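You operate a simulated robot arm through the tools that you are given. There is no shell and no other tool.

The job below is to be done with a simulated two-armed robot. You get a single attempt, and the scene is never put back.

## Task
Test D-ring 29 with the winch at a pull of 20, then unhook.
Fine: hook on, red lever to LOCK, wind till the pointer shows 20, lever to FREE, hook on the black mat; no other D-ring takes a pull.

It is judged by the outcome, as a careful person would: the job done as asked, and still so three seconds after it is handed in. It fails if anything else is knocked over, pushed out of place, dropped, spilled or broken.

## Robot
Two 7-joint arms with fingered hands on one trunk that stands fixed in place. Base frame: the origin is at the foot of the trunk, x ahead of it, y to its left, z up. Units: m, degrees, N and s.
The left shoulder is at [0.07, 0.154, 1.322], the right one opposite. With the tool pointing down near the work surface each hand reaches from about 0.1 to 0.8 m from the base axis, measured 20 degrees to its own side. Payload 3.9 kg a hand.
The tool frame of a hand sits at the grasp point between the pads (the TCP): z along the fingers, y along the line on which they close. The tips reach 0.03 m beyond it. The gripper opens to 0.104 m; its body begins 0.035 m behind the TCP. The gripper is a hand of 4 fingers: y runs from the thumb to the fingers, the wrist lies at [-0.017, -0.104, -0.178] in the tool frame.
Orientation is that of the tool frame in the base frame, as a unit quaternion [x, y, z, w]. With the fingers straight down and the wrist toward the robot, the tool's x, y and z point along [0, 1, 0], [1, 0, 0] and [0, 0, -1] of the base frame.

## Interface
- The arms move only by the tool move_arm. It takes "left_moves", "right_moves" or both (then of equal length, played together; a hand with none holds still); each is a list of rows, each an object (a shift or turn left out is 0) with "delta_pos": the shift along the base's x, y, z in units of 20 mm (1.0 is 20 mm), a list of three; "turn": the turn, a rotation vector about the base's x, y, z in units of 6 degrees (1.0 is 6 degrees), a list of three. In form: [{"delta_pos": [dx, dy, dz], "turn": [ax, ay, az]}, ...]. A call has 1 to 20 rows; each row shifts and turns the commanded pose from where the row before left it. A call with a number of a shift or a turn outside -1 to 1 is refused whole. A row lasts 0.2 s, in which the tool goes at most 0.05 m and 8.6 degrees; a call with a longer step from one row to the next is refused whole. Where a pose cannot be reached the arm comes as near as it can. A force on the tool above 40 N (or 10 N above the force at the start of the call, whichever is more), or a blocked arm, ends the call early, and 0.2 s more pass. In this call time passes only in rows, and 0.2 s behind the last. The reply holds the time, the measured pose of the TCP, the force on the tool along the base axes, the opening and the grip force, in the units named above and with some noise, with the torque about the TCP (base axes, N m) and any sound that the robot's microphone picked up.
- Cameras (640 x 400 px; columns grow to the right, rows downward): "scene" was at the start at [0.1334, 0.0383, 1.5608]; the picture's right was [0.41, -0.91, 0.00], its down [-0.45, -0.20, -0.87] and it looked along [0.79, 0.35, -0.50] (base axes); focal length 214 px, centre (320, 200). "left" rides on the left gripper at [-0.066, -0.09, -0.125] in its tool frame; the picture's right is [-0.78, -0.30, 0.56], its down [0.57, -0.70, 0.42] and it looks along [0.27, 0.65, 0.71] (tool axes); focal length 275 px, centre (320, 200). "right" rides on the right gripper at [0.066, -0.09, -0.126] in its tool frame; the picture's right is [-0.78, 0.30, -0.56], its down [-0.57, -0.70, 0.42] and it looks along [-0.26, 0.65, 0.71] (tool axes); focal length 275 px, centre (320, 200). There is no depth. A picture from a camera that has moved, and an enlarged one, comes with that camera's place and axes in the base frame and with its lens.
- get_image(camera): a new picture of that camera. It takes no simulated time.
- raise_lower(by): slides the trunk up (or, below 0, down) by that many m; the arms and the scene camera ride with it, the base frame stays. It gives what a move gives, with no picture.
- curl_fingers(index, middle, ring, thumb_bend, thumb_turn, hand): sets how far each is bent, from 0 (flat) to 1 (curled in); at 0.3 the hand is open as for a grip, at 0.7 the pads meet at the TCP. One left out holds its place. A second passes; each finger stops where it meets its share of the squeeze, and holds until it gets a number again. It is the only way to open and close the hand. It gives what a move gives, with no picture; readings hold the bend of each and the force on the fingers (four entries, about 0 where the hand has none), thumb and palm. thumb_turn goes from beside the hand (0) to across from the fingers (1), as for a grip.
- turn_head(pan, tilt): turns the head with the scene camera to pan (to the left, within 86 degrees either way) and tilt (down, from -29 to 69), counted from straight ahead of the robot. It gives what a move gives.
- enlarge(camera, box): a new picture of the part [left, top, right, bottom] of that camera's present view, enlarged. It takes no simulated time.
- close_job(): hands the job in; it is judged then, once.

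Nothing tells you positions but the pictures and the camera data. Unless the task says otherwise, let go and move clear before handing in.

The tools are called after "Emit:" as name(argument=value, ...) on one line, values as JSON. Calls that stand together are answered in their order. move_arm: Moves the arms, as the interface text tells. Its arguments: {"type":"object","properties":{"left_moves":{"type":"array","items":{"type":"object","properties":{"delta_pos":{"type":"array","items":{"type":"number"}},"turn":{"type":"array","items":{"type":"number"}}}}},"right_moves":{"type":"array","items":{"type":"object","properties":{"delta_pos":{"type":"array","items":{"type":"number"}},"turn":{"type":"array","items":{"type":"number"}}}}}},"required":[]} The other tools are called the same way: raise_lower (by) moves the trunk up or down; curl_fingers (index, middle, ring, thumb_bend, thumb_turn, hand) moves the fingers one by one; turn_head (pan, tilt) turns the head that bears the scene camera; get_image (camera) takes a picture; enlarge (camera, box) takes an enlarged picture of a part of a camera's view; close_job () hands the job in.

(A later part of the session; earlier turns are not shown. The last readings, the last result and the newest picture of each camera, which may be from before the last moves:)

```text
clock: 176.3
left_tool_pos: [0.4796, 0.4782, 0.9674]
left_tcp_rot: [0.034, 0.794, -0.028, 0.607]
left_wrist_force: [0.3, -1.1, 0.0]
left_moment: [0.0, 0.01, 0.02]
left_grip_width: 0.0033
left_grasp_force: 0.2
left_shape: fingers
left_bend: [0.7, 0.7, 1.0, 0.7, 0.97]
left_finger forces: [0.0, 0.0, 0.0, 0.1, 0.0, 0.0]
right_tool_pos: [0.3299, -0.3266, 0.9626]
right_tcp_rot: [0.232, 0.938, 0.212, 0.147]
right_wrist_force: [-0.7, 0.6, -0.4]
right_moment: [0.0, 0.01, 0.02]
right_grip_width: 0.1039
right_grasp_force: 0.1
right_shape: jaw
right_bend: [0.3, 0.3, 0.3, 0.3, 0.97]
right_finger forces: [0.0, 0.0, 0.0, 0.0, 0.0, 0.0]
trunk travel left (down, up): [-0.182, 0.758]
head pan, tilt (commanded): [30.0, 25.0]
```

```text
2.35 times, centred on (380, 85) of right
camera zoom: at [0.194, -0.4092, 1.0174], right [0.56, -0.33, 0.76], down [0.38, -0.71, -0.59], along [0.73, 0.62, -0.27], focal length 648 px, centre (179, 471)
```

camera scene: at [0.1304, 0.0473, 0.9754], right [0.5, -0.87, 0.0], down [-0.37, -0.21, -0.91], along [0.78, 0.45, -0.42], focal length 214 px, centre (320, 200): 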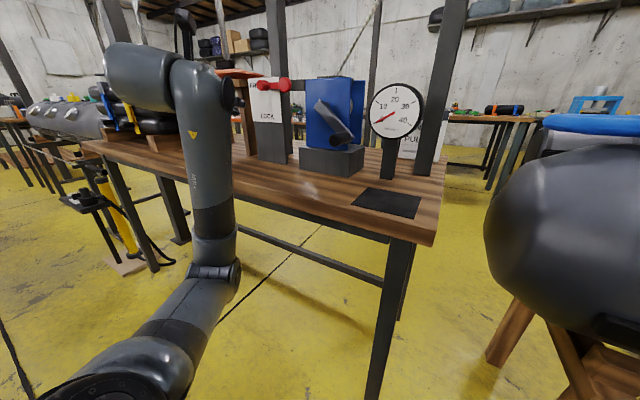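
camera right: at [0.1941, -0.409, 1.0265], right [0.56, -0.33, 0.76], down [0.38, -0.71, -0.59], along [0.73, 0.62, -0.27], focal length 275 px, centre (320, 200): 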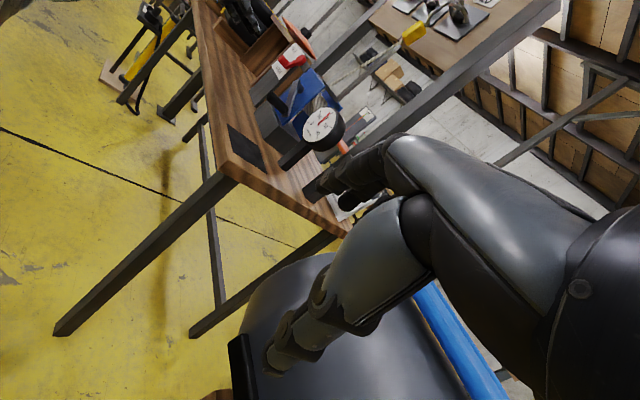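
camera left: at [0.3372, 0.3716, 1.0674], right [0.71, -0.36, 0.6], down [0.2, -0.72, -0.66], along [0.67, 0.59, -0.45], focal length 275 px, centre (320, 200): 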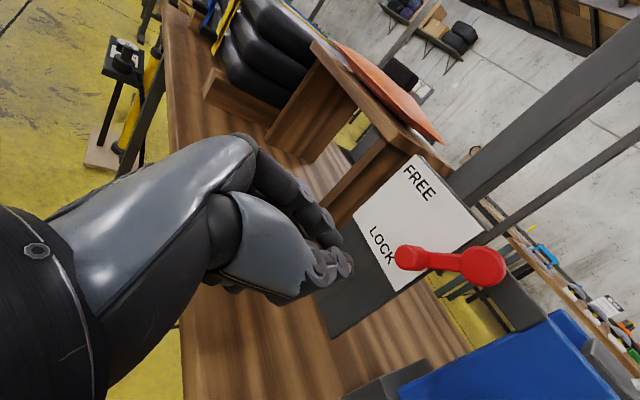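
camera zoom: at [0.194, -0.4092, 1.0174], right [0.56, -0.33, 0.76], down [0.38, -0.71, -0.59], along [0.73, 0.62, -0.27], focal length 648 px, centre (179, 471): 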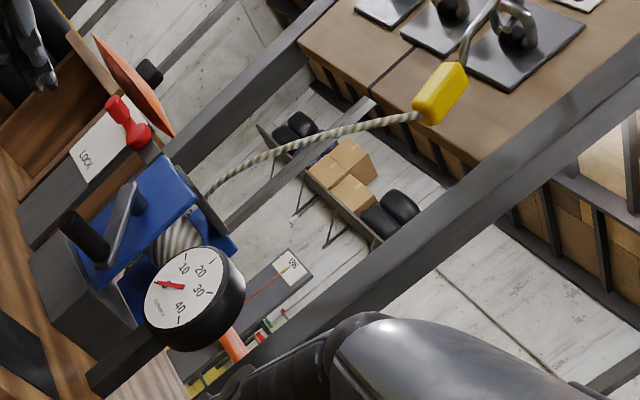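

Lever at FREE, gauge at 0, rope slack, hook still hanging on ring 29. Now I'll unhook: raise the trunk, restore the earlier hand angle, open the fingers and look at how the hook hangs.

Emit:
raise_lower(by=0.3)

Emit:
move_arm(left_moves=[{"delta_pos": [0, -0.8, 0], "turn": [0.09, 1, 0]}, {"delta_pos": [0, -0.8, 0], "turn": [0.09, 1, 0]}, {"delta_pos": [0, -0.8, 0], "turn": [0.09, 1, 0]}, {"delta_pos": [0, -0.8, 0], "turn": [0, 0, -0.5]}, {"delta_pos": [0, -0.8, 0], "turn": [0, 0, -0.5]}, {"delta_pos": [0, -0.8, 0], "turn": [0, 0, -0.5]}, {"delta_pos": [0, -0.8, 0], "turn": [0, 0, -0.5]}, {"delta_pos": [0, -0.8, 0], "turn": [0, 0, -0.5]}, {"delta_pos": [0, -0.8, 0]}, {"delta_pos": [0, -0.8, 0]}, {"delta_pos": [0, -0.8, 0]}, {"delta_pos": [0, -0.8, 0]}, {"delta_pos": [0, -0.8, 0]}, {"delta_pos": [0, -0.8, 0]}])

Emit:
curl_fingers(hand="left", index=0.3, middle=0.3, thumb_bend=0.3)

Emit:
get_image(camera="left")

Emit:
get_image(camera="scene")

Emit:
get_image(camera="right")

```text
clock: 179.3
left_tool_pos: [0.48, 0.4784, 1.2676]
left_tcp_rot: [0.033, 0.794, -0.028, 0.607]
left_wrist_force: [0.0, -0.7, 1.2]
left_moment: [0.01, 0.0, 0.01]
left_grip_width: 0.0031
left_grasp_force: 0.0
left_shape: fingers
left_bend: [0.7, 0.7, 1.0, 0.7, 0.97]
left_finger forces: [0.0, 0.1, 0.0, 0.0, 0.0, 0.0]
right_tool_pos: [0.3319, -0.3271, 1.2621]
right_tcp_rot: [0.231, 0.938, 0.212, 0.146]
right_wrist_force: [-0.2, -0.4, 0.2]
right_moment: [0.0, 0.02, 0.0]
right_grip_width: 0.1041
right_grasp_force: 0.1
right_shape: jaw
right_bend: [0.3, 0.3, 0.3, 0.3, 0.97]
right_finger forces: [0.1, 0.0, 0.0, 0.0, 0.1, 0.0]
trunk travel left (down, up): [-0.482, 0.458]
head pan, tilt (commanded): [30.0, 25.0]
```

```text
clock: 182.3
left_tool_pos: [0.4804, 0.2535, 1.2661]
left_tcp_rot: [0.153, 0.866, -0.084, 0.469]
left_wrist_force: [0.2, -0.9, 0.1]
left_moment: [-0.01, 0.03, -0.03]
left_grip_width: 0.0028
left_grasp_force: 0.0
left_shape: fingers
left_bend: [0.7, 0.7, 1.0, 0.7, 0.97]
left_finger forces: [0.0, 0.1, 0.1, 0.0, 0.0, 0.0]
right_tool_pos: [0.3306, -0.3275, 1.2618]
right_tcp_rot: [0.233, 0.938, 0.213, 0.147]
right_wrist_force: [-0.3, 0.0, -0.5]
right_moment: [-0.01, -0.02, 0.0]
right_grip_width: 0.1041
right_grasp_force: 0.1
right_shape: jaw
right_bend: [0.3, 0.3, 0.3, 0.3, 0.97]
right_finger forces: [0.0, 0.0, 0.1, 0.0, 0.1, 0.0]
trunk travel left (down, up): [-0.482, 0.458]
head pan, tilt (commanded): [30.0, 25.0]
```

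```text
clock: 183.3
left_tool_pos: [0.4805, 0.2544, 1.2663]
left_tcp_rot: [0.152, 0.866, -0.085, 0.468]
left_wrist_force: [-0.9, 0.2, -0.1]
left_moment: [0.03, 0.01, 0.0]
left_grip_width: 0.1043
left_grasp_force: 0.1
left_shape: fingers
left_bend: [0.3, 0.3, 1.0, 0.3, 0.97]
left_finger forces: [0.0, 0.0, 0.0, 0.1, 0.0, 0.1]
right_tool_pos: [0.3304, -0.3277, 1.2627]
right_tcp_rot: [0.231, 0.938, 0.212, 0.147]
right_wrist_force: [0.3, -0.2, -0.1]
right_moment: [0.02, -0.02, 0.04]
right_grip_width: 0.104
right_grasp_force: 0.0
right_shape: jaw
right_bend: [0.3, 0.3, 0.3, 0.3, 0.97]
right_finger forces: [0.0, 0.0, 0.0, 0.1, 0.0, 0.1]
trunk travel left (down, up): [-0.482, 0.458]
head pan, tilt (commanded): [30.0, 25.0]
```

```text
taken
camera left: at [0.3847, 0.1936, 1.392], right [0.74, -0.58, 0.34], down [-0.2, -0.68, -0.71], along [0.65, 0.45, -0.62], focal length 275 px, centre (320, 200)
```

left: 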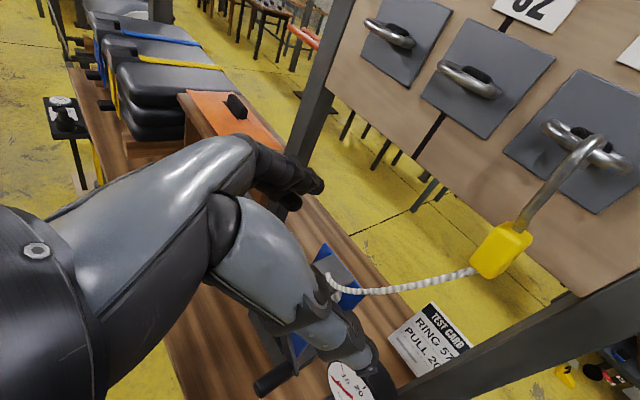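

```text
taken
camera scene: at [0.1305, 0.0472, 1.2754], right [0.5, -0.87, 0.0], down [-0.37, -0.21, -0.91], along [0.78, 0.45, -0.42], focal length 214 px, centre (320, 200)
```

scene: 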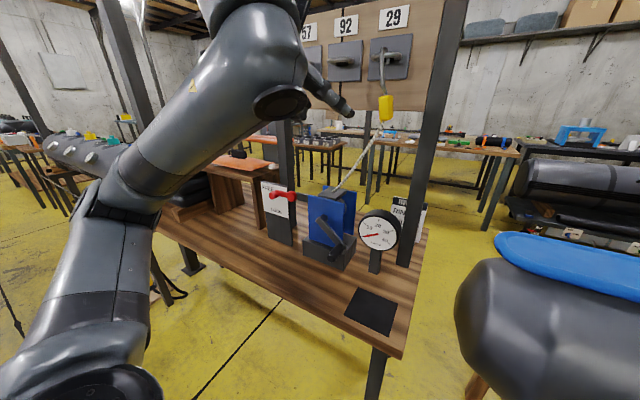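

```text
taken
camera right: at [0.1941, -0.4092, 1.3174], right [0.56, -0.33, 0.76], down [0.38, -0.71, -0.59], along [0.73, 0.62, -0.27], focal length 275 px, centre (320, 200)
```

right: 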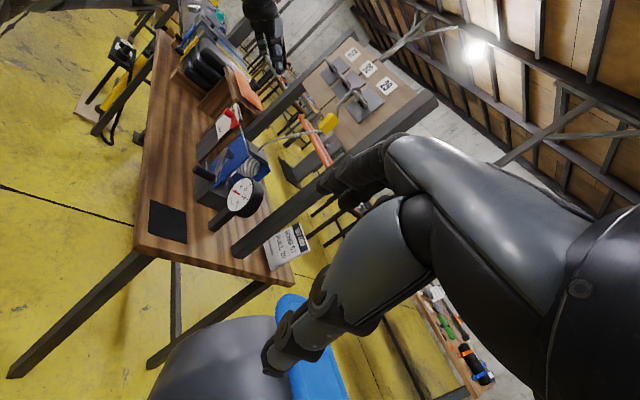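

The hook hangs on 29 with its body accessible. Zooming to get its exact position and tilt.

Emit:
enlarge(camera="scene", box=[350, 30, 430, 130])

Emit:
enlarge(camera="left", box=[440, 100, 640, 300])

Emit:
enlarge(camera="right", box=[290, 50, 410, 160])

```text
4.00 times, centred on (390, 80) of scene
camera zoom: at [0.1305, 0.0472, 1.2754], right [0.5, -0.87, 0.0], down [-0.37, -0.21, -0.91], along [0.78, 0.45, -0.42], focal length 858 px, centre (40, 680)
```

zoom: 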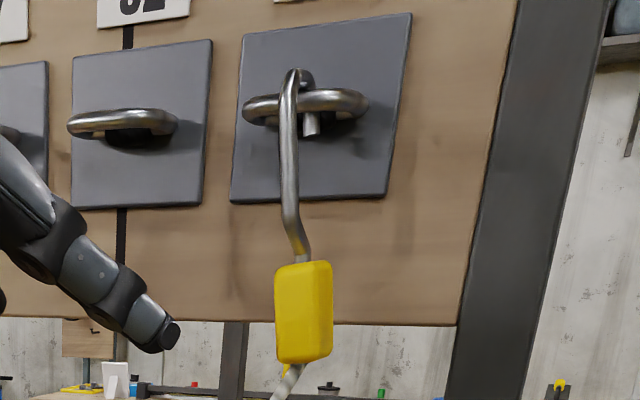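

```text
2.00 times, centred on (540, 200) of left
camera zoom: at [0.3847, 0.1936, 1.392], right [0.74, -0.58, 0.34], down [-0.2, -0.68, -0.71], along [0.65, 0.45, -0.62], focal length 551 px, centre (-120, 200)
```

zoom: 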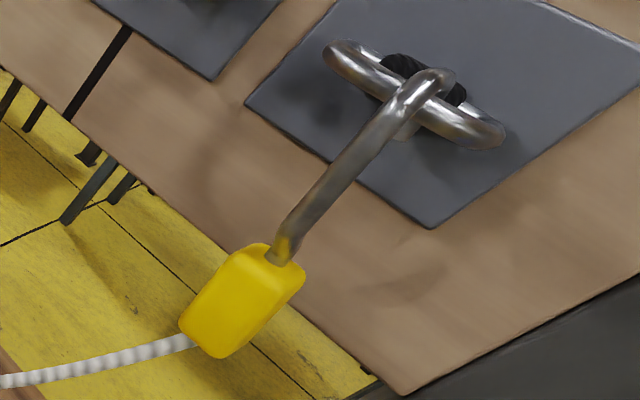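

```text
3.64 times, centred on (350, 105) of right
camera zoom: at [0.1941, -0.4092, 1.3174], right [0.56, -0.33, 0.76], down [0.38, -0.71, -0.59], along [0.73, 0.62, -0.27], focal length 1001 px, centre (211, 546)
```

zoom: 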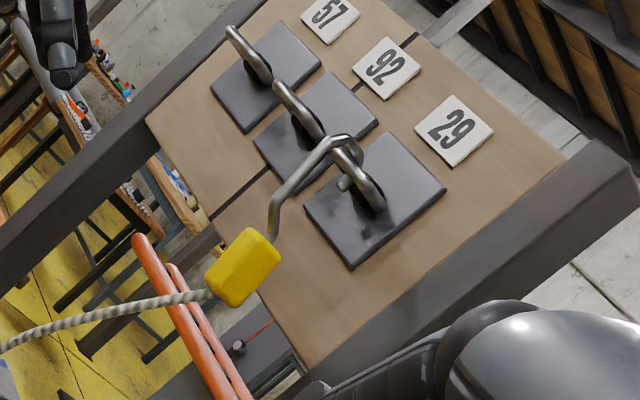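

The hook is within a few millimetres of where I released it (body centre about [0.665, 0.181, 1.259]). I'll go back in along the same line and grip the body again.

Emit:
raise_lower(by=0.012)

Emit:
move_arm(left_moves=[{"delta_pos": [0.9, -0.345, 0]}, {"delta_pos": [0.9, -0.345, 0]}, {"delta_pos": [0.9, -0.345, 0]}, {"delta_pos": [0.9, -0.345, 0]}, {"delta_pos": [0.9, -0.345, 0]}, {"delta_pos": [0.9, -0.345, 0]}, {"delta_pos": [0.9, -0.345, 0]}])

Emit:
get_image(camera="left")

```text
clock: 183.9
left_tool_pos: [0.4807, 0.2535, 1.278]
left_tcp_rot: [0.152, 0.867, -0.084, 0.467]
left_wrist_force: [0.4, 0.3, -0.2]
left_moment: [0.01, -0.02, -0.02]
left_grip_width: 0.1044
left_grasp_force: 0.0
left_shape: fingers
left_bend: [0.3, 0.3, 1.0, 0.3, 0.97]
left_finger forces: [0.0, 0.1, 0.0, 0.0, 0.0, 0.0]
right_tool_pos: [0.3313, -0.3276, 1.2744]
right_tcp_rot: [0.232, 0.938, 0.212, 0.147]
right_wrist_force: [0.0, 0.3, -0.4]
right_moment: [-0.01, -0.02, 0.01]
right_grip_width: 0.1037
right_grasp_force: 0.1
right_shape: jaw
right_bend: [0.3, 0.3, 0.3, 0.3, 0.97]
right_finger forces: [0.0, 0.0, 0.1, 0.1, 0.1, 0.0]
trunk travel left (down, up): [-0.494, 0.446]
head pan, tilt (commanded): [30.0, 25.0]
```

```text
clock: 185.5
left_tool_pos: [0.6073, 0.2067, 1.2777]
left_tcp_rot: [0.152, 0.867, -0.084, 0.468]
left_wrist_force: [0.5, 0.0, 1.0]
left_moment: [0.03, 0.0, 0.02]
left_grip_width: 0.1045
left_grasp_force: 0.1
left_shape: fingers
left_bend: [0.3, 0.3, 1.0, 0.3, 0.97]
left_finger forces: [0.0, 0.0, 0.0, 0.0, 0.0, 0.0]
right_tool_pos: [0.331, -0.3279, 1.2735]
right_tcp_rot: [0.232, 0.938, 0.212, 0.146]
right_wrist_force: [-0.3, -0.3, -1.2]
right_moment: [0.01, 0.04, 0.03]
right_grip_width: 0.1039
right_grasp_force: 0.1
right_shape: jaw
right_bend: [0.3, 0.3, 0.3, 0.3, 0.97]
right_finger forces: [0.0, 0.1, 0.0, 0.0, 0.1, 0.0]
trunk travel left (down, up): [-0.494, 0.446]
head pan, tilt (commanded): [30.0, 25.0]
```

```text
taken
camera left: at [0.5126, 0.1454, 1.4038], right [0.74, -0.58, 0.34], down [-0.2, -0.68, -0.71], along [0.64, 0.45, -0.62], focal length 275 px, centre (320, 200)
```

left: 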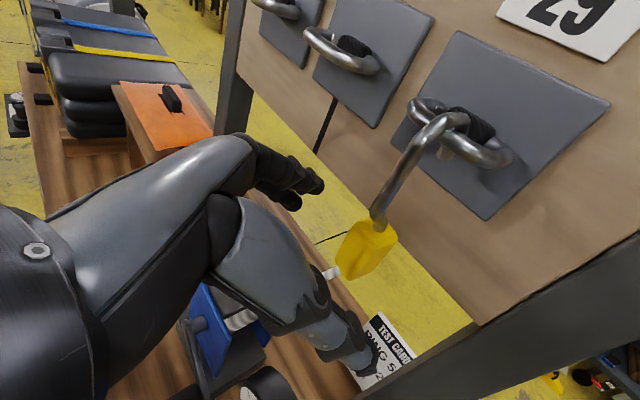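

On track. The last 5 cm, then close on the body.

Emit:
move_arm(left_moves=[{"delta_pos": [0.62, -0.26, 0]}, {"delta_pos": [0.62, -0.26, 0]}, {"delta_pos": [0.62, -0.26, 0]}, {"delta_pos": [0.62, -0.25, 0]}])

Emit:
enlarge(camera="left", box=[220, 80, 440, 360])

```text
clock: 186.5
left_tool_pos: [0.6575, 0.1844, 1.2779]
left_tcp_rot: [0.152, 0.867, -0.084, 0.468]
left_wrist_force: [-0.1, -0.3, -0.6]
left_moment: [-0.02, -0.01, 0.01]
left_grip_width: 0.1041
left_grasp_force: 0.1
left_shape: fingers
left_bend: [0.3, 0.3, 1.0, 0.3, 0.97]
left_finger forces: [0.0, 0.1, 0.0, 0.0, 0.0, 0.1]
right_tool_pos: [0.3299, -0.3273, 1.2733]
right_tcp_rot: [0.231, 0.938, 0.212, 0.147]
right_wrist_force: [-1.1, 0.1, -1.0]
right_moment: [-0.03, -0.01, 0.02]
right_grip_width: 0.1039
right_grasp_force: 0.0
right_shape: jaw
right_bend: [0.3, 0.3, 0.3, 0.3, 0.97]
right_finger forces: [0.0, 0.1, 0.0, 0.0, 0.1, 0.1]
trunk travel left (down, up): [-0.494, 0.446]
head pan, tilt (commanded): [30.0, 25.0]
```

```text
1.43 times, centred on (330, 220) of left
camera zoom: at [0.5619, 0.1235, 1.4032], right [0.74, -0.58, 0.34], down [-0.2, -0.68, -0.71], along [0.65, 0.45, -0.62], focal length 393 px, centre (306, 171)
```

zoom: 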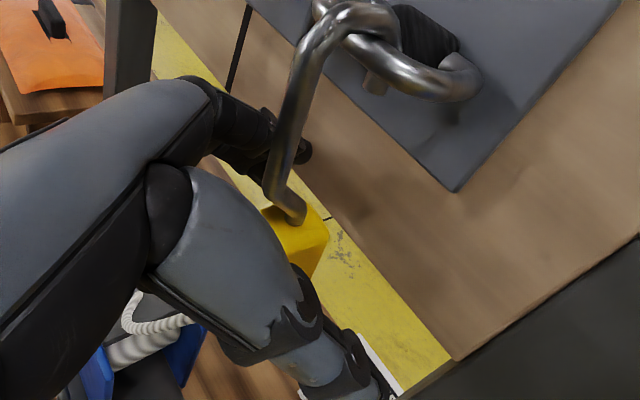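

The hook sits in the hand just as when I gripped it before. Closing.

Emit:
curl_fingers(hand="left", index=0.52, middle=0.52, thumb_bend=0.52)

Emit:
curl_fingers(hand="left", index=0.7, middle=0.7, thumb_bend=0.7)

Emit:
enlarge(camera="left", box=[220, 80, 440, 360])

```text
clock: 187.5
left_tool_pos: [0.6556, 0.1852, 1.2787]
left_tcp_rot: [0.152, 0.867, -0.085, 0.468]
left_wrist_force: [-0.5, 0.6, -0.4]
left_moment: [-0.03, -0.04, 0.0]
left_grip_width: 0.0492
left_grasp_force: 0.1
left_shape: fingers
left_bend: [0.52, 0.52, 1.0, 0.52, 0.97]
left_finger forces: [0.0, 0.0, 0.1, 0.0, 0.0, 0.0]
right_tool_pos: [0.3303, -0.3274, 1.2739]
right_tcp_rot: [0.232, 0.938, 0.212, 0.146]
right_wrist_force: [0.1, -0.4, -0.3]
right_moment: [0.01, 0.01, 0.03]
right_grip_width: 0.104
right_grasp_force: 0.2
right_shape: jaw
right_bend: [0.3, 0.3, 0.3, 0.3, 0.97]
right_finger forces: [0.0, 0.0, 0.1, 0.0, 0.0, 0.0]
trunk travel left (down, up): [-0.494, 0.446]
head pan, tilt (commanded): [30.0, 25.0]
```

```text
clock: 188.5
left_tool_pos: [0.6568, 0.1861, 1.2777]
left_tcp_rot: [0.152, 0.867, -0.085, 0.467]
left_wrist_force: [0.2, 0.4, 0.4]
left_moment: [0.03, 0.02, 0.02]
left_grip_width: 0.0191
left_grasp_force: 8.5
left_shape: fingers
left_bend: [0.66, 0.66, 1.0, 0.63, 0.96]
left_finger forces: [3.8, 4.6, 0.1, 0.0, 8.0, 0.0]
right_tool_pos: [0.3306, -0.3275, 1.2733]
right_tcp_rot: [0.232, 0.938, 0.211, 0.146]
right_wrist_force: [-0.3, 0.7, -0.4]
right_moment: [0.02, 0.03, 0.01]
right_grip_width: 0.104
right_grasp_force: 0.0
right_shape: jaw
right_bend: [0.3, 0.3, 0.3, 0.3, 0.97]
right_finger forces: [0.0, 0.0, 0.0, 0.1, 0.1, 0.0]
trunk travel left (down, up): [-0.494, 0.446]
head pan, tilt (commanded): [30.0, 25.0]
```

```text
1.43 times, centred on (330, 220) of left
camera zoom: at [0.5612, 0.1247, 1.4034], right [0.74, -0.58, 0.34], down [-0.2, -0.68, -0.71], along [0.64, 0.45, -0.62], focal length 393 px, centre (306, 171)
```

zoom: 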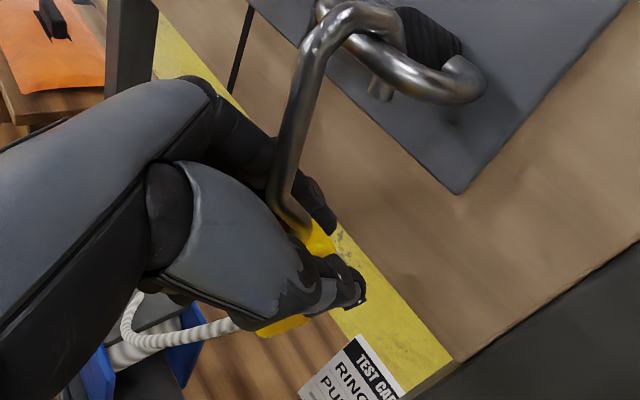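

Firm grip again. Lifting in small steps so the tip comes up cleanly between bar and sleeve.

Emit:
raise_lower(by=0.012)

Emit:
raise_lower(by=0.012)

Emit:
enlarge(camera="left", box=[270, 50, 450, 250])

```text
clock: 189.1
left_tool_pos: [0.6562, 0.1854, 1.2899]
left_tcp_rot: [0.152, 0.867, -0.084, 0.467]
left_wrist_force: [0.8, 0.1, -0.3]
left_moment: [-0.02, 0.06, -0.02]
left_grip_width: 0.0189
left_grasp_force: 8.5
left_shape: fingers
left_bend: [0.66, 0.66, 1.0, 0.63, 0.96]
left_finger forces: [4.0, 4.6, 0.1, 0.0, 8.0, 0.1]
right_tool_pos: [0.3317, -0.3273, 1.2857]
right_tcp_rot: [0.231, 0.938, 0.212, 0.146]
right_wrist_force: [0.4, 0.0, 0.2]
right_moment: [0.02, -0.03, 0.01]
right_grip_width: 0.1042
right_grasp_force: 0.1
right_shape: jaw
right_bend: [0.3, 0.3, 0.3, 0.3, 0.97]
right_finger forces: [0.0, 0.0, 0.1, 0.0, 0.0, 0.0]
trunk travel left (down, up): [-0.506, 0.434]
head pan, tilt (commanded): [30.0, 25.0]
```

```text
clock: 189.7
left_tool_pos: [0.6567, 0.1857, 1.3022]
left_tcp_rot: [0.152, 0.867, -0.084, 0.466]
left_wrist_force: [-0.1, 0.0, -1.7]
left_moment: [0.02, -0.02, 0.0]
left_grip_width: 0.0187
left_grasp_force: 7.6
left_shape: fingers
left_bend: [0.66, 0.66, 1.0, 0.63, 0.96]
left_finger forces: [3.3, 4.2, 0.0, 0.0, 7.9, 0.0]
right_tool_pos: [0.3302, -0.3271, 1.2976]
right_tcp_rot: [0.232, 0.938, 0.211, 0.146]
right_wrist_force: [0.5, 0.2, -0.7]
right_moment: [-0.04, -0.01, 0.02]
right_grip_width: 0.1037
right_grasp_force: 0.2
right_shape: jaw
right_bend: [0.3, 0.3, 0.3, 0.3, 0.97]
right_finger forces: [0.1, 0.0, 0.1, 0.0, 0.0, 0.1]
trunk travel left (down, up): [-0.518, 0.422]
head pan, tilt (commanded): [30.0, 25.0]
```

```text
2.00 times, centred on (360, 150) of left
camera zoom: at [0.5612, 0.1247, 1.4275], right [0.74, -0.58, 0.34], down [-0.2, -0.68, -0.71], along [0.64, 0.45, -0.62], focal length 551 px, centre (240, 300)
```

zoom: 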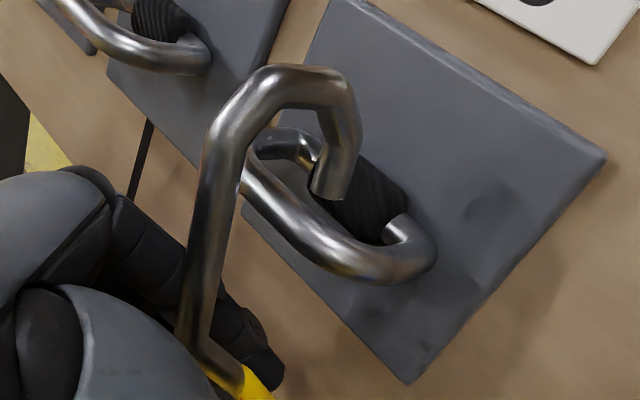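

The hook is free of the bar and hanging in my hand. Rising further until the tip clears, then backing straight out.

Emit:
raise_lower(by=0.032)

Emit:
enlarge(camera="left", box=[270, 70, 450, 250])

Emit:
move_arm(left_moves=[{"delta_pos": [-0.5, 0, 0]}, {"delta_pos": [-0.5, 0, 0]}, {"delta_pos": [-0.5, 0, 0]}, {"delta_pos": [-0.5, 0, 0]}, {"delta_pos": [-0.5, 0, 0]}])

Emit:
get_image(camera="left")

```text
clock: 190.4
left_tool_pos: [0.6565, 0.1861, 1.3322]
left_tcp_rot: [0.151, 0.868, -0.085, 0.466]
left_wrist_force: [-9.0, -0.4, -16.7]
left_moment: [-0.4, -0.14, 0.29]
left_grip_width: 0.0179
left_grasp_force: 17.3
left_shape: fingers
left_bend: [0.67, 0.66, 1.0, 0.63, 0.96]
left_finger forces: [23.0, 3.8, 0.1, 0.0, 8.9, 0.1]
right_tool_pos: [0.3311, -0.3268, 1.3299]
right_tcp_rot: [0.232, 0.938, 0.212, 0.147]
right_wrist_force: [-0.5, -1.0, 0.2]
right_moment: [0.03, 0.03, 0.01]
right_grip_width: 0.1039
right_grasp_force: 0.1
right_shape: jaw
right_bend: [0.3, 0.3, 0.3, 0.3, 0.97]
right_finger forces: [0.1, 0.1, 0.0, 0.0, 0.0, 0.1]
trunk travel left (down, up): [-0.55, 0.39]
head pan, tilt (commanded): [30.0, 25.0]
```

```text
2.22 times, centred on (360, 160) of left
camera zoom: at [0.5617, 0.1256, 1.4579], right [0.74, -0.58, 0.34], down [-0.2, -0.68, -0.71], along [0.64, 0.45, -0.62], focal length 612 px, centre (231, 289)
```

zoom: 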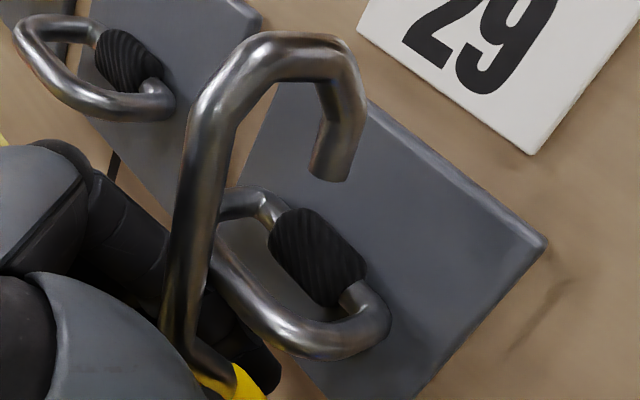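

```text
clock: 191.7
left_tool_pos: [0.6062, 0.1855, 1.3343]
left_tcp_rot: [0.152, 0.866, -0.085, 0.468]
left_wrist_force: [-0.3, 0.1, -2.4]
left_moment: [0.01, 0.01, -0.03]
left_grip_width: 0.0181
left_grasp_force: 7.6
left_shape: fingers
left_bend: [0.67, 0.66, 1.0, 0.63, 0.96]
left_finger forces: [3.4, 4.3, 0.0, 0.0, 7.8, 0.0]
right_tool_pos: [0.3308, -0.3277, 1.3309]
right_tcp_rot: [0.232, 0.938, 0.211, 0.147]
right_wrist_force: [0.4, -0.5, 0.8]
right_moment: [-0.03, 0.02, 0.0]
right_grip_width: 0.1039
right_grasp_force: 0.1
right_shape: jaw
right_bend: [0.3, 0.3, 0.3, 0.3, 0.97]
right_finger forces: [0.0, 0.0, 0.1, 0.0, 0.0, 0.0]
trunk travel left (down, up): [-0.55, 0.39]
head pan, tilt (commanded): [30.0, 25.0]
```

```text
taken
camera left: at [0.5108, 0.1249, 1.4598], right [0.74, -0.58, 0.35], down [-0.2, -0.68, -0.71], along [0.65, 0.45, -0.62], focal length 275 px, centre (320, 200)
```

left: 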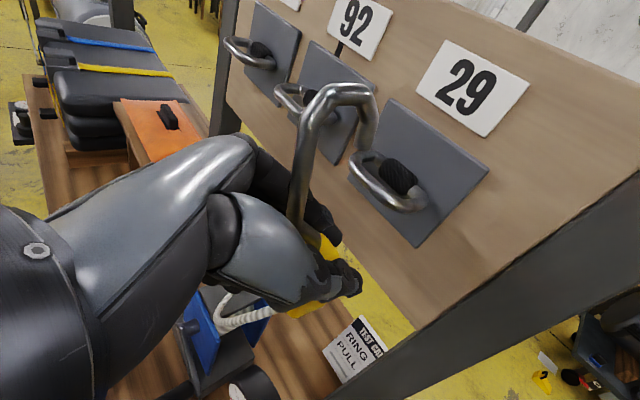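

The hook is off the ring and clear of it (the index finger only brushed the bar while lifting; all forces are back to normal). I'll back away and line up over the mat.

Emit:
move_arm(left_moves=[{"delta_pos": [-0.8, -0.2, 0]}, {"delta_pos": [-0.8, -0.4, 0]}, {"delta_pos": [-0.8, -0.6, 0]}, {"delta_pos": [-0.8, -0.6, 0]}, {"delta_pos": [-0.8, -0.6, 0]}, {"delta_pos": [-0.75, -0.6, 0]}])

Emit:
get_image(camera="left")

Emit:
get_image(camera="scene")

```text
clock: 193.1
left_tool_pos: [0.5101, 0.1235, 1.3333]
left_tcp_rot: [0.152, 0.867, -0.084, 0.468]
left_wrist_force: [0.5, -0.2, -0.8]
left_moment: [0.01, 0.01, 0.02]
left_grip_width: 0.018
left_grasp_force: 7.4
left_shape: fingers
left_bend: [0.67, 0.66, 1.0, 0.63, 0.96]
left_finger forces: [3.3, 4.3, 0.1, 0.0, 7.5, 0.0]
right_tool_pos: [0.3293, -0.3294, 1.3307]
right_tcp_rot: [0.232, 0.938, 0.212, 0.147]
right_wrist_force: [-0.1, -0.3, -0.2]
right_moment: [-0.01, 0.06, 0.0]
right_grip_width: 0.1037
right_grasp_force: 0.1
right_shape: jaw
right_bend: [0.3, 0.3, 0.3, 0.3, 0.97]
right_finger forces: [0.0, 0.0, 0.1, 0.0, 0.0, 0.0]
trunk travel left (down, up): [-0.55, 0.39]
head pan, tilt (commanded): [30.0, 25.0]
```

```text
taken
camera left: at [0.4149, 0.0627, 1.4595], right [0.74, -0.58, 0.34], down [-0.2, -0.68, -0.71], along [0.65, 0.45, -0.62], focal length 275 px, centre (320, 200)
```

left: 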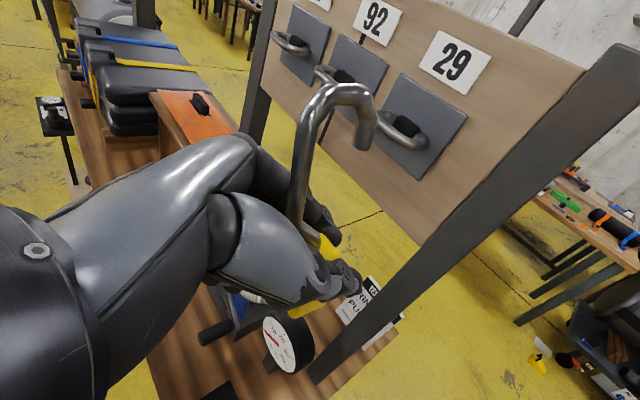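

```text
taken
camera scene: at [0.1298, 0.0465, 1.3435], right [0.5, -0.87, 0.0], down [-0.37, -0.21, -0.91], along [0.78, 0.45, -0.42], focal length 214 px, centre (320, 200)
```

scene: 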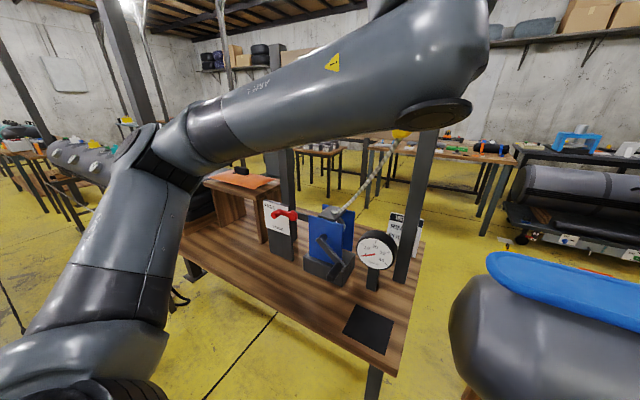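

The hook is in hand over the mat line with the gauge at 0. Lowering with the trunk.

Emit:
raise_lower(by=-0.4)

Emit:
get_image(camera="left")

Emit:
get_image(camera="right")

Emit:
turn_head(pan=10, tilt=30)

Emit:
get_image(camera="scene")

```text
clock: 196.9
left_tool_pos: [0.5114, 0.1244, 0.935]
left_tcp_rot: [0.151, 0.867, -0.084, 0.467]
left_wrist_force: [-0.2, 0.0, -0.9]
left_moment: [0.0, 0.02, 0.0]
left_grip_width: 0.018
left_grasp_force: 7.6
left_shape: fingers
left_bend: [0.67, 0.66, 1.0, 0.63, 0.96]
left_finger forces: [3.4, 4.2, 0.0, 0.0, 7.5, 0.0]
right_tool_pos: [0.3312, -0.3273, 0.9296]
right_tcp_rot: [0.232, 0.938, 0.211, 0.147]
right_wrist_force: [-0.3, -0.7, -0.1]
right_moment: [0.01, -0.01, 0.0]
right_grip_width: 0.1041
right_grasp_force: 0.1
right_shape: jaw
right_bend: [0.3, 0.3, 0.3, 0.3, 0.97]
right_finger forces: [0.1, 0.0, 0.0, 0.0, 0.1, 0.0]
trunk travel left (down, up): [-0.15, 0.79]
head pan, tilt (commanded): [30.0, 25.0]
```

```text
taken
camera left: at [0.4157, 0.0638, 1.0595], right [0.74, -0.58, 0.34], down [-0.2, -0.68, -0.71], along [0.65, 0.45, -0.62], focal length 275 px, centre (320, 200)
```

left: 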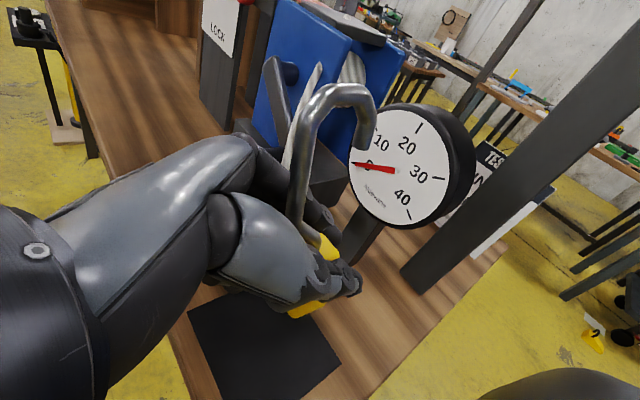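

```text
taken
camera right: at [0.1941, -0.4091, 0.9855], right [0.56, -0.33, 0.76], down [0.38, -0.71, -0.59], along [0.73, 0.62, -0.27], focal length 275 px, centre (320, 200)
```

right: 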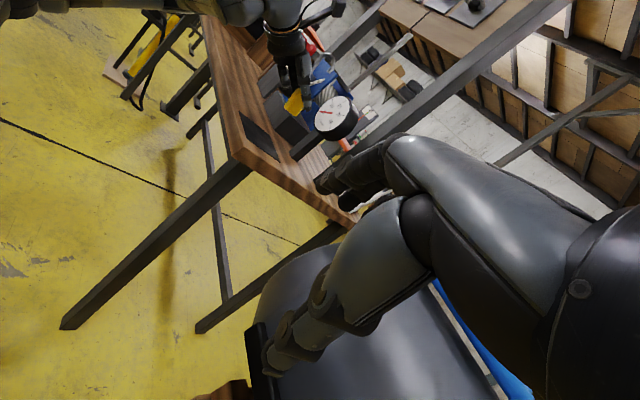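

```text
clock: 197.7
left_tool_pos: [0.5113, 0.125, 0.9339]
left_tcp_rot: [0.151, 0.867, -0.084, 0.467]
left_wrist_force: [-1.4, 0.1, -0.1]
left_moment: [-0.02, -0.02, 0.01]
left_grip_width: 0.0183
left_grasp_force: 7.7
left_shape: fingers
left_bend: [0.67, 0.66, 1.0, 0.63, 0.96]
left_finger forces: [3.3, 4.3, 0.0, 0.0, 7.6, 0.0]
right_tool_pos: [0.33, -0.3274, 0.9291]
right_tcp_rot: [0.232, 0.938, 0.212, 0.147]
right_wrist_force: [-0.5, -0.6, -0.4]
right_moment: [0.01, 0.01, -0.03]
right_grip_width: 0.1039
right_grasp_force: 0.1
right_shape: jaw
right_bend: [0.3, 0.3, 0.3, 0.3, 0.97]
right_finger forces: [0.0, 0.1, 0.0, 0.0, 0.1, 0.0]
trunk travel left (down, up): [-0.15, 0.79]
head pan, tilt (commanded): [10.0, 30.0]
```

```text
taken
camera scene: at [0.1399, 0.017, 0.9355], right [0.17, -0.98, 0.0], down [-0.49, -0.09, -0.87], along [0.85, 0.15, -0.5], focal length 214 px, centre (320, 200)
```

scene: 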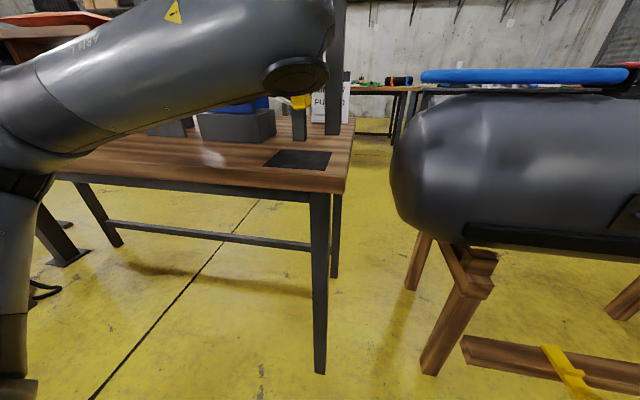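

Before lowering further I'll raise the right hand to keep it well clear of the tank, then continue down toward the mat.

Emit:
move_arm(right_moves=[{"delta_pos": [0, 0, 1]}, {"delta_pos": [0, 0, 1]}, {"delta_pos": [0, 0, 1]}, {"delta_pos": [0, 0, 1]}, {"delta_pos": [0, 0, 1]}, {"delta_pos": [0, 0, 1]}])

Emit:
raise_lower(by=-0.06)

Emit:
get_image(camera="left")

Emit:
enlarge(camera="right", box=[200, 0, 400, 180])

Emit:
enlarge(camera="scene", box=[250, 60, 370, 180])

```text
clock: 199.1
left_tool_pos: [0.5108, 0.1251, 0.9347]
left_tcp_rot: [0.152, 0.867, -0.085, 0.467]
left_wrist_force: [0.0, 0.3, -1.1]
left_moment: [-0.02, -0.01, 0.0]
left_grip_width: 0.0179
left_grasp_force: 7.8
left_shape: fingers
left_bend: [0.67, 0.66, 1.0, 0.63, 0.96]
left_finger forces: [3.4, 4.2, 0.1, 0.0, 7.5, 0.0]
right_tool_pos: [0.331, -0.3257, 1.0501]
right_tcp_rot: [0.231, 0.938, 0.213, 0.146]
right_wrist_force: [-0.3, 0.0, 0.2]
right_moment: [0.01, 0.04, 0.01]
right_grip_width: 0.1037
right_grasp_force: 0.0
right_shape: jaw
right_bend: [0.3, 0.3, 0.3, 0.3, 0.97]
right_finger forces: [0.0, 0.0, 0.1, 0.0, 0.1, 0.1]
trunk travel left (down, up): [-0.15, 0.79]
head pan, tilt (commanded): [10.0, 30.0]
```

```text
clock: 200.1
left_tool_pos: [0.5102, 0.1243, 0.8738]
left_tcp_rot: [0.151, 0.867, -0.085, 0.467]
left_wrist_force: [-0.1, 0.2, -1.6]
left_moment: [0.03, -0.01, 0.04]
left_grip_width: 0.0181
left_grasp_force: 7.6
left_shape: fingers
left_bend: [0.67, 0.66, 1.0, 0.63, 0.96]
left_finger forces: [3.3, 4.2, 0.0, 0.0, 7.5, 0.0]
right_tool_pos: [0.3302, -0.3271, 0.9893]
right_tcp_rot: [0.232, 0.938, 0.212, 0.148]
right_wrist_force: [-0.1, 0.0, -0.5]
right_moment: [-0.01, 0.03, -0.03]
right_grip_width: 0.1039
right_grasp_force: 0.0
right_shape: jaw
right_bend: [0.3, 0.3, 0.3, 0.3, 0.97]
right_finger forces: [0.0, 0.0, 0.0, 0.1, 0.0, 0.0]
trunk travel left (down, up): [-0.09, 0.85]
head pan, tilt (commanded): [10.0, 30.0]
```

```text
taken
camera left: at [0.4156, 0.0638, 0.9996], right [0.74, -0.58, 0.34], down [-0.2, -0.68, -0.71], along [0.65, 0.45, -0.62], focal length 275 px, centre (320, 200)
```

left: 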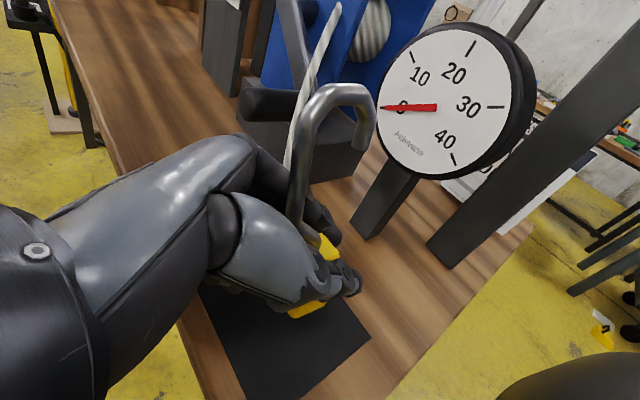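

```text
2.22 times, centred on (300, 90) of right
camera zoom: at [0.1939, -0.4082, 1.045], right [0.56, -0.33, 0.76], down [0.38, -0.71, -0.59], along [0.73, 0.62, -0.27], focal length 612 px, centre (364, 444)
```

zoom: 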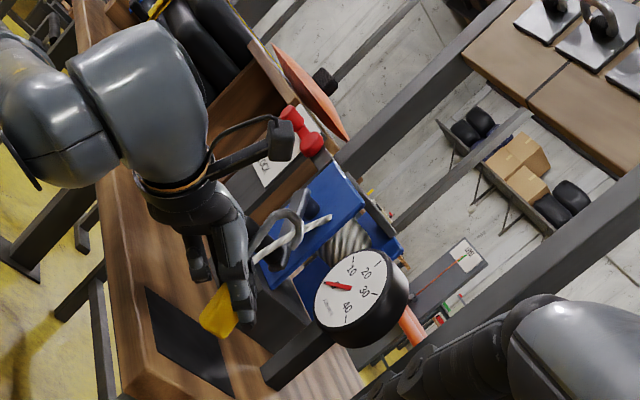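

```text
3.33 times, centred on (310, 120) of scene
camera zoom: at [0.1397, 0.017, 0.8755], right [0.17, -0.98, 0.0], down [-0.49, -0.09, -0.87], along [0.85, 0.15, -0.5], focal length 715 px, centre (353, 467)
```

zoom: 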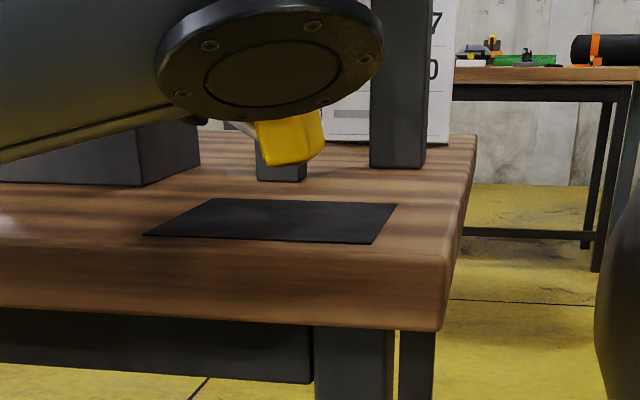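

The hook leans about 8–10° in my grip (I took it as it hung). I'll measure the tilt so I can set it down upright.

Emit:
enlarge(camera="left", box=[250, 60, 410, 340])

Emit:
enlarge(camera="scene", box=[285, 90, 325, 130])

Emit:
enlarge(camera="right", box=[245, 50, 315, 130])

```text
1.43 times, centred on (330, 200) of left
camera zoom: at [0.4156, 0.0638, 0.9996], right [0.74, -0.58, 0.34], down [-0.2, -0.68, -0.71], along [0.65, 0.45, -0.62], focal length 393 px, centre (306, 200)
```

zoom: 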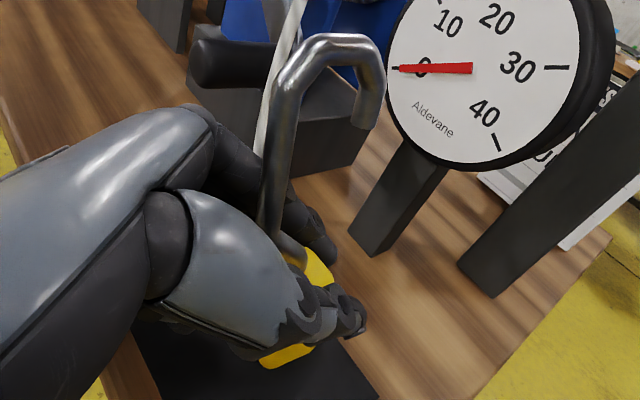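

```text
10.00 times, centred on (305, 110) of scene
camera zoom: at [0.1397, 0.017, 0.8755], right [0.17, -0.98, 0.0], down [-0.49, -0.09, -0.87], along [0.85, 0.15, -0.5], focal length 2145 px, centre (470, 1100)
```

zoom: 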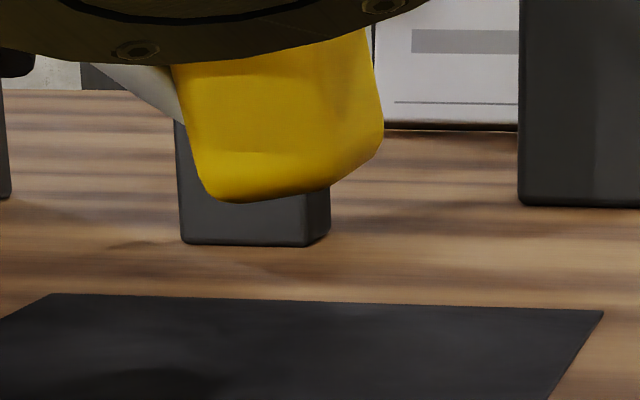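

```text
5.00 times, centred on (280, 90) of right
camera zoom: at [0.1939, -0.4082, 1.045], right [0.56, -0.33, 0.76], down [0.38, -0.71, -0.59], along [0.73, 0.62, -0.27], focal length 1376 px, centre (520, 750)
```

zoom: 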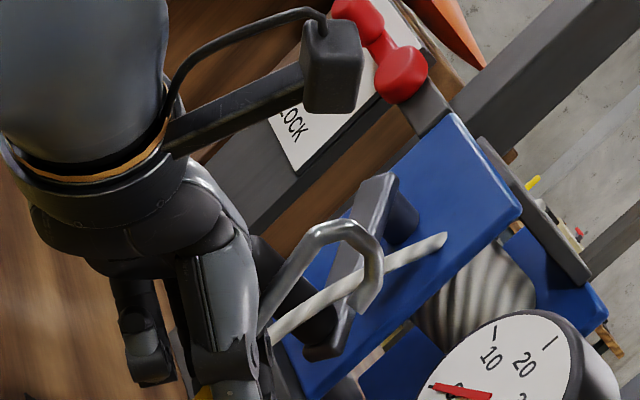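

The body's far edge is about 6 mm higher than its near edge, so the hook leans back toward me about 10°. I'll tip the hand forward about 8° to bring it upright.

Emit:
move_arm(left_moves=[{"turn": [0, 0.7, 0]}, {"turn": [0, 0.65, 0]}])

Emit:
enlarge(camera="scene", box=[285, 90, 325, 130])

Emit:
enlarge(camera="scene", box=[250, 60, 370, 180])

```text
clock: 200.7
left_tool_pos: [0.5108, 0.126, 0.8745]
left_tcp_rot: [0.145, 0.898, -0.095, 0.405]
left_wrist_force: [-0.3, 0.6, -1.1]
left_moment: [0.01, -0.03, 0.01]
left_grip_width: 0.0181
left_grasp_force: 7.3
left_shape: fingers
left_bend: [0.67, 0.66, 1.0, 0.63, 0.96]
left_finger forces: [3.2, 4.2, 0.0, 0.0, 7.5, 0.1]
right_tool_pos: [0.3295, -0.3262, 0.9896]
right_tcp_rot: [0.232, 0.938, 0.212, 0.147]
right_wrist_force: [0.3, 0.6, 0.1]
right_moment: [0.02, 0.0, -0.02]
right_grip_width: 0.104
right_grasp_force: 0.1
right_shape: jaw
right_bend: [0.3, 0.3, 0.3, 0.3, 0.97]
right_finger forces: [0.0, 0.1, 0.1, 0.0, 0.1, 0.1]
trunk travel left (down, up): [-0.09, 0.85]
head pan, tilt (commanded): [10.0, 30.0]
```

```text
10.00 times, centred on (305, 110) of scene
camera zoom: at [0.1398, 0.0169, 0.8754], right [0.17, -0.98, 0.0], down [-0.49, -0.09, -0.87], along [0.85, 0.15, -0.5], focal length 2145 px, centre (470, 1100)
```

zoom: 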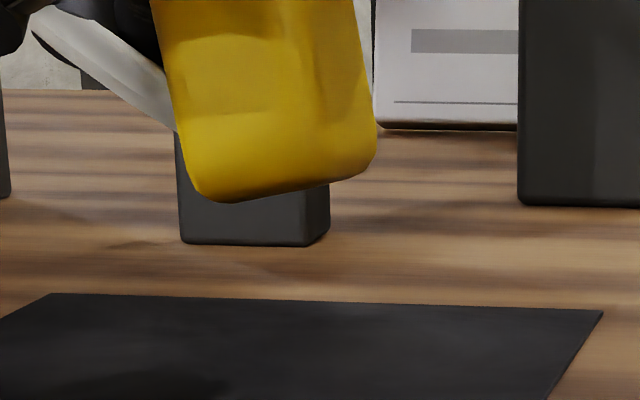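

```text
3.33 times, centred on (310, 120) of scene
camera zoom: at [0.1398, 0.0169, 0.8754], right [0.17, -0.98, 0.0], down [-0.49, -0.09, -0.87], along [0.85, 0.15, -0.5], focal length 715 px, centre (353, 467)
```

zoom: 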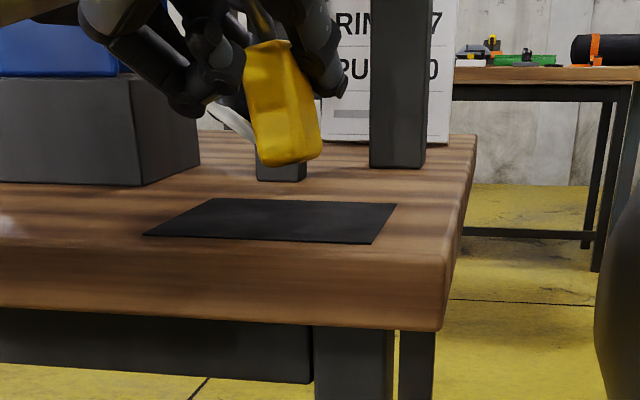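

That fixed the backward lean. The remaining tilt is about 8.5° sideways (bottom to the right), so I'll roll the hand by that amount.

Emit:
move_arm(left_moves=[{"turn": [0.7, 0, 0]}, {"turn": [0.7, 0, 0]}])

Emit:
enlarge(camera="scene", box=[250, 60, 370, 180])

Emit:
enlarge(camera="scene", box=[285, 90, 325, 130])

Emit:
get_image(camera="left")

```text
clock: 201.3
left_tool_pos: [0.511, 0.1251, 0.8742]
left_tcp_rot: [0.175, 0.902, -0.029, 0.393]
left_wrist_force: [0.2, 0.7, -1.0]
left_moment: [-0.01, -0.01, -0.01]
left_grip_width: 0.018
left_grasp_force: 7.9
left_shape: fingers
left_bend: [0.67, 0.66, 1.0, 0.63, 0.96]
left_finger forces: [3.1, 4.3, 0.0, 0.0, 7.6, 0.0]
right_tool_pos: [0.3301, -0.3262, 0.9907]
right_tcp_rot: [0.232, 0.938, 0.212, 0.146]
right_wrist_force: [0.3, 1.0, -0.1]
right_moment: [0.01, 0.02, 0.03]
right_grip_width: 0.1036
right_grasp_force: 0.0
right_shape: jaw
right_bend: [0.3, 0.3, 0.3, 0.3, 0.97]
right_finger forces: [0.1, 0.1, 0.0, 0.0, 0.1, 0.1]
trunk travel left (down, up): [-0.09, 0.85]
head pan, tilt (commanded): [10.0, 30.0]
```

```text
3.33 times, centred on (310, 120) of scene
camera zoom: at [0.1398, 0.0169, 0.8754], right [0.17, -0.98, 0.0], down [-0.49, -0.09, -0.87], along [0.85, 0.15, -0.5], focal length 715 px, centre (353, 467)
```

zoom: 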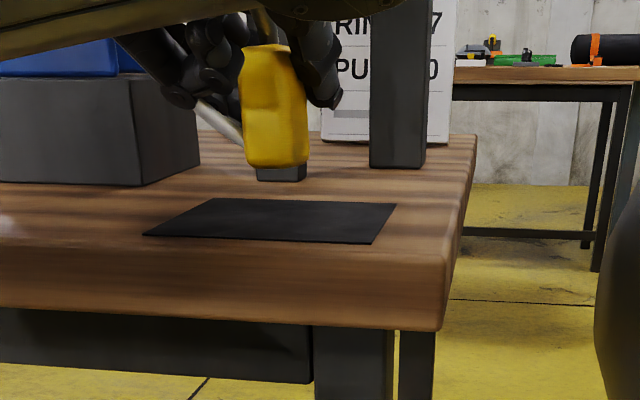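

```text
10.00 times, centred on (305, 110) of scene
camera zoom: at [0.1398, 0.0169, 0.8754], right [0.17, -0.98, 0.0], down [-0.49, -0.09, -0.87], along [0.85, 0.15, -0.5], focal length 2145 px, centre (470, 1100)
```

zoom: 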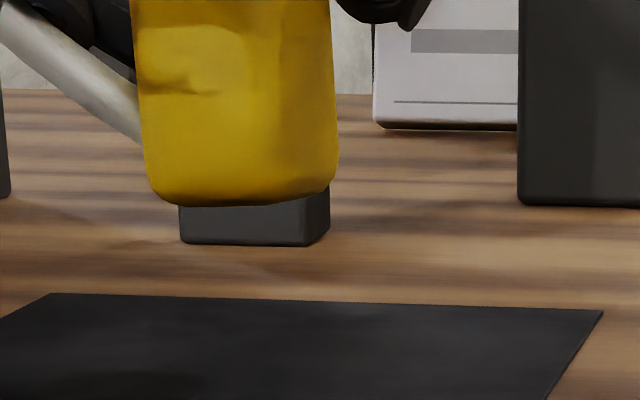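

```text
taken
camera left: at [0.4342, 0.0449, 1.0009], right [0.78, -0.61, 0.15], down [-0.3, -0.57, -0.77], along [0.55, 0.55, -0.63], focal length 275 px, centre (320, 200)
```

left: 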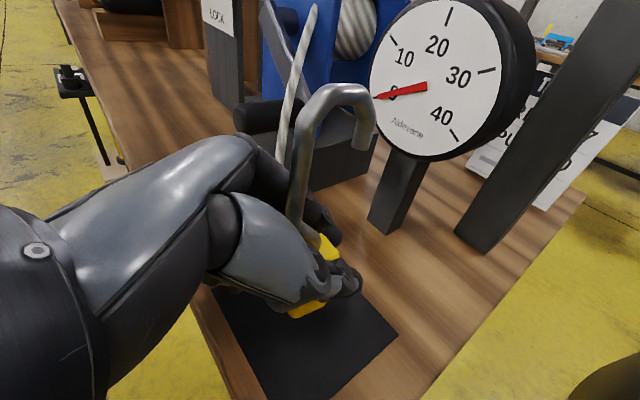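

The hook is upright now and above the middle of the mat. Lowering the last ~26 mm gently.

Emit:
raise_lower(by=-0.02)

Emit:
raise_lower(by=-0.005)

Emit:
enlarge(camera="scene", box=[270, 60, 350, 130])

```text
clock: 202.0
left_tool_pos: [0.5106, 0.1255, 0.8526]
left_tcp_rot: [0.175, 0.902, -0.029, 0.393]
left_wrist_force: [0.5, -0.1, -0.7]
left_moment: [-0.01, 0.03, 0.01]
left_grip_width: 0.018
left_grasp_force: 7.2
left_shape: fingers
left_bend: [0.67, 0.66, 1.0, 0.63, 0.96]
left_finger forces: [3.1, 4.2, 0.1, 0.0, 7.6, 0.0]
right_tool_pos: [0.3306, -0.3258, 0.9697]
right_tcp_rot: [0.232, 0.938, 0.212, 0.147]
right_wrist_force: [-0.4, -0.2, 0.5]
right_moment: [0.01, 0.02, 0.0]
right_grip_width: 0.1038
right_grasp_force: 0.1
right_shape: jaw
right_bend: [0.3, 0.3, 0.3, 0.3, 0.97]
right_finger forces: [0.0, 0.1, 0.1, 0.1, 0.0, 0.0]
trunk travel left (down, up): [-0.07, 0.87]
head pan, tilt (commanded): [10.0, 30.0]
```

```text
clock: 202.5
left_tool_pos: [0.5102, 0.1245, 0.8502]
left_tcp_rot: [0.174, 0.902, -0.028, 0.394]
left_wrist_force: [-0.2, -1.2, -0.3]
left_moment: [0.03, 0.01, 0.01]
left_grip_width: 0.0179
left_grasp_force: 7.6
left_shape: fingers
left_bend: [0.67, 0.66, 1.0, 0.63, 0.96]
left_finger forces: [3.1, 4.1, 0.1, 0.1, 7.8, 0.0]
right_tool_pos: [0.3305, -0.3266, 0.9656]
right_tcp_rot: [0.232, 0.938, 0.212, 0.147]
right_wrist_force: [0.7, 0.1, 0.5]
right_moment: [-0.03, 0.01, 0.03]
right_grip_width: 0.1041
right_grasp_force: 0.1
right_shape: jaw
right_bend: [0.3, 0.3, 0.3, 0.3, 0.97]
right_finger forces: [0.0, 0.0, 0.0, 0.0, 0.0, 0.0]
trunk travel left (down, up): [-0.065, 0.875]
head pan, tilt (commanded): [10.0, 30.0]
```

```text
5.71 times, centred on (310, 95) of scene
camera zoom: at [0.1398, 0.017, 0.8505], right [0.17, -0.98, 0.0], down [-0.49, -0.09, -0.87], along [0.85, 0.15, -0.5], focal length 1226 px, centre (377, 800)
```

zoom: 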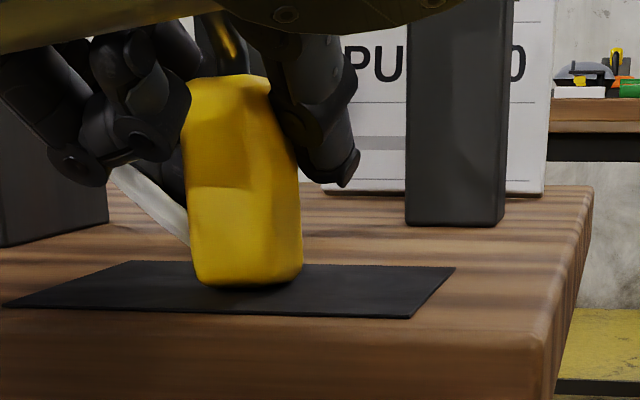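

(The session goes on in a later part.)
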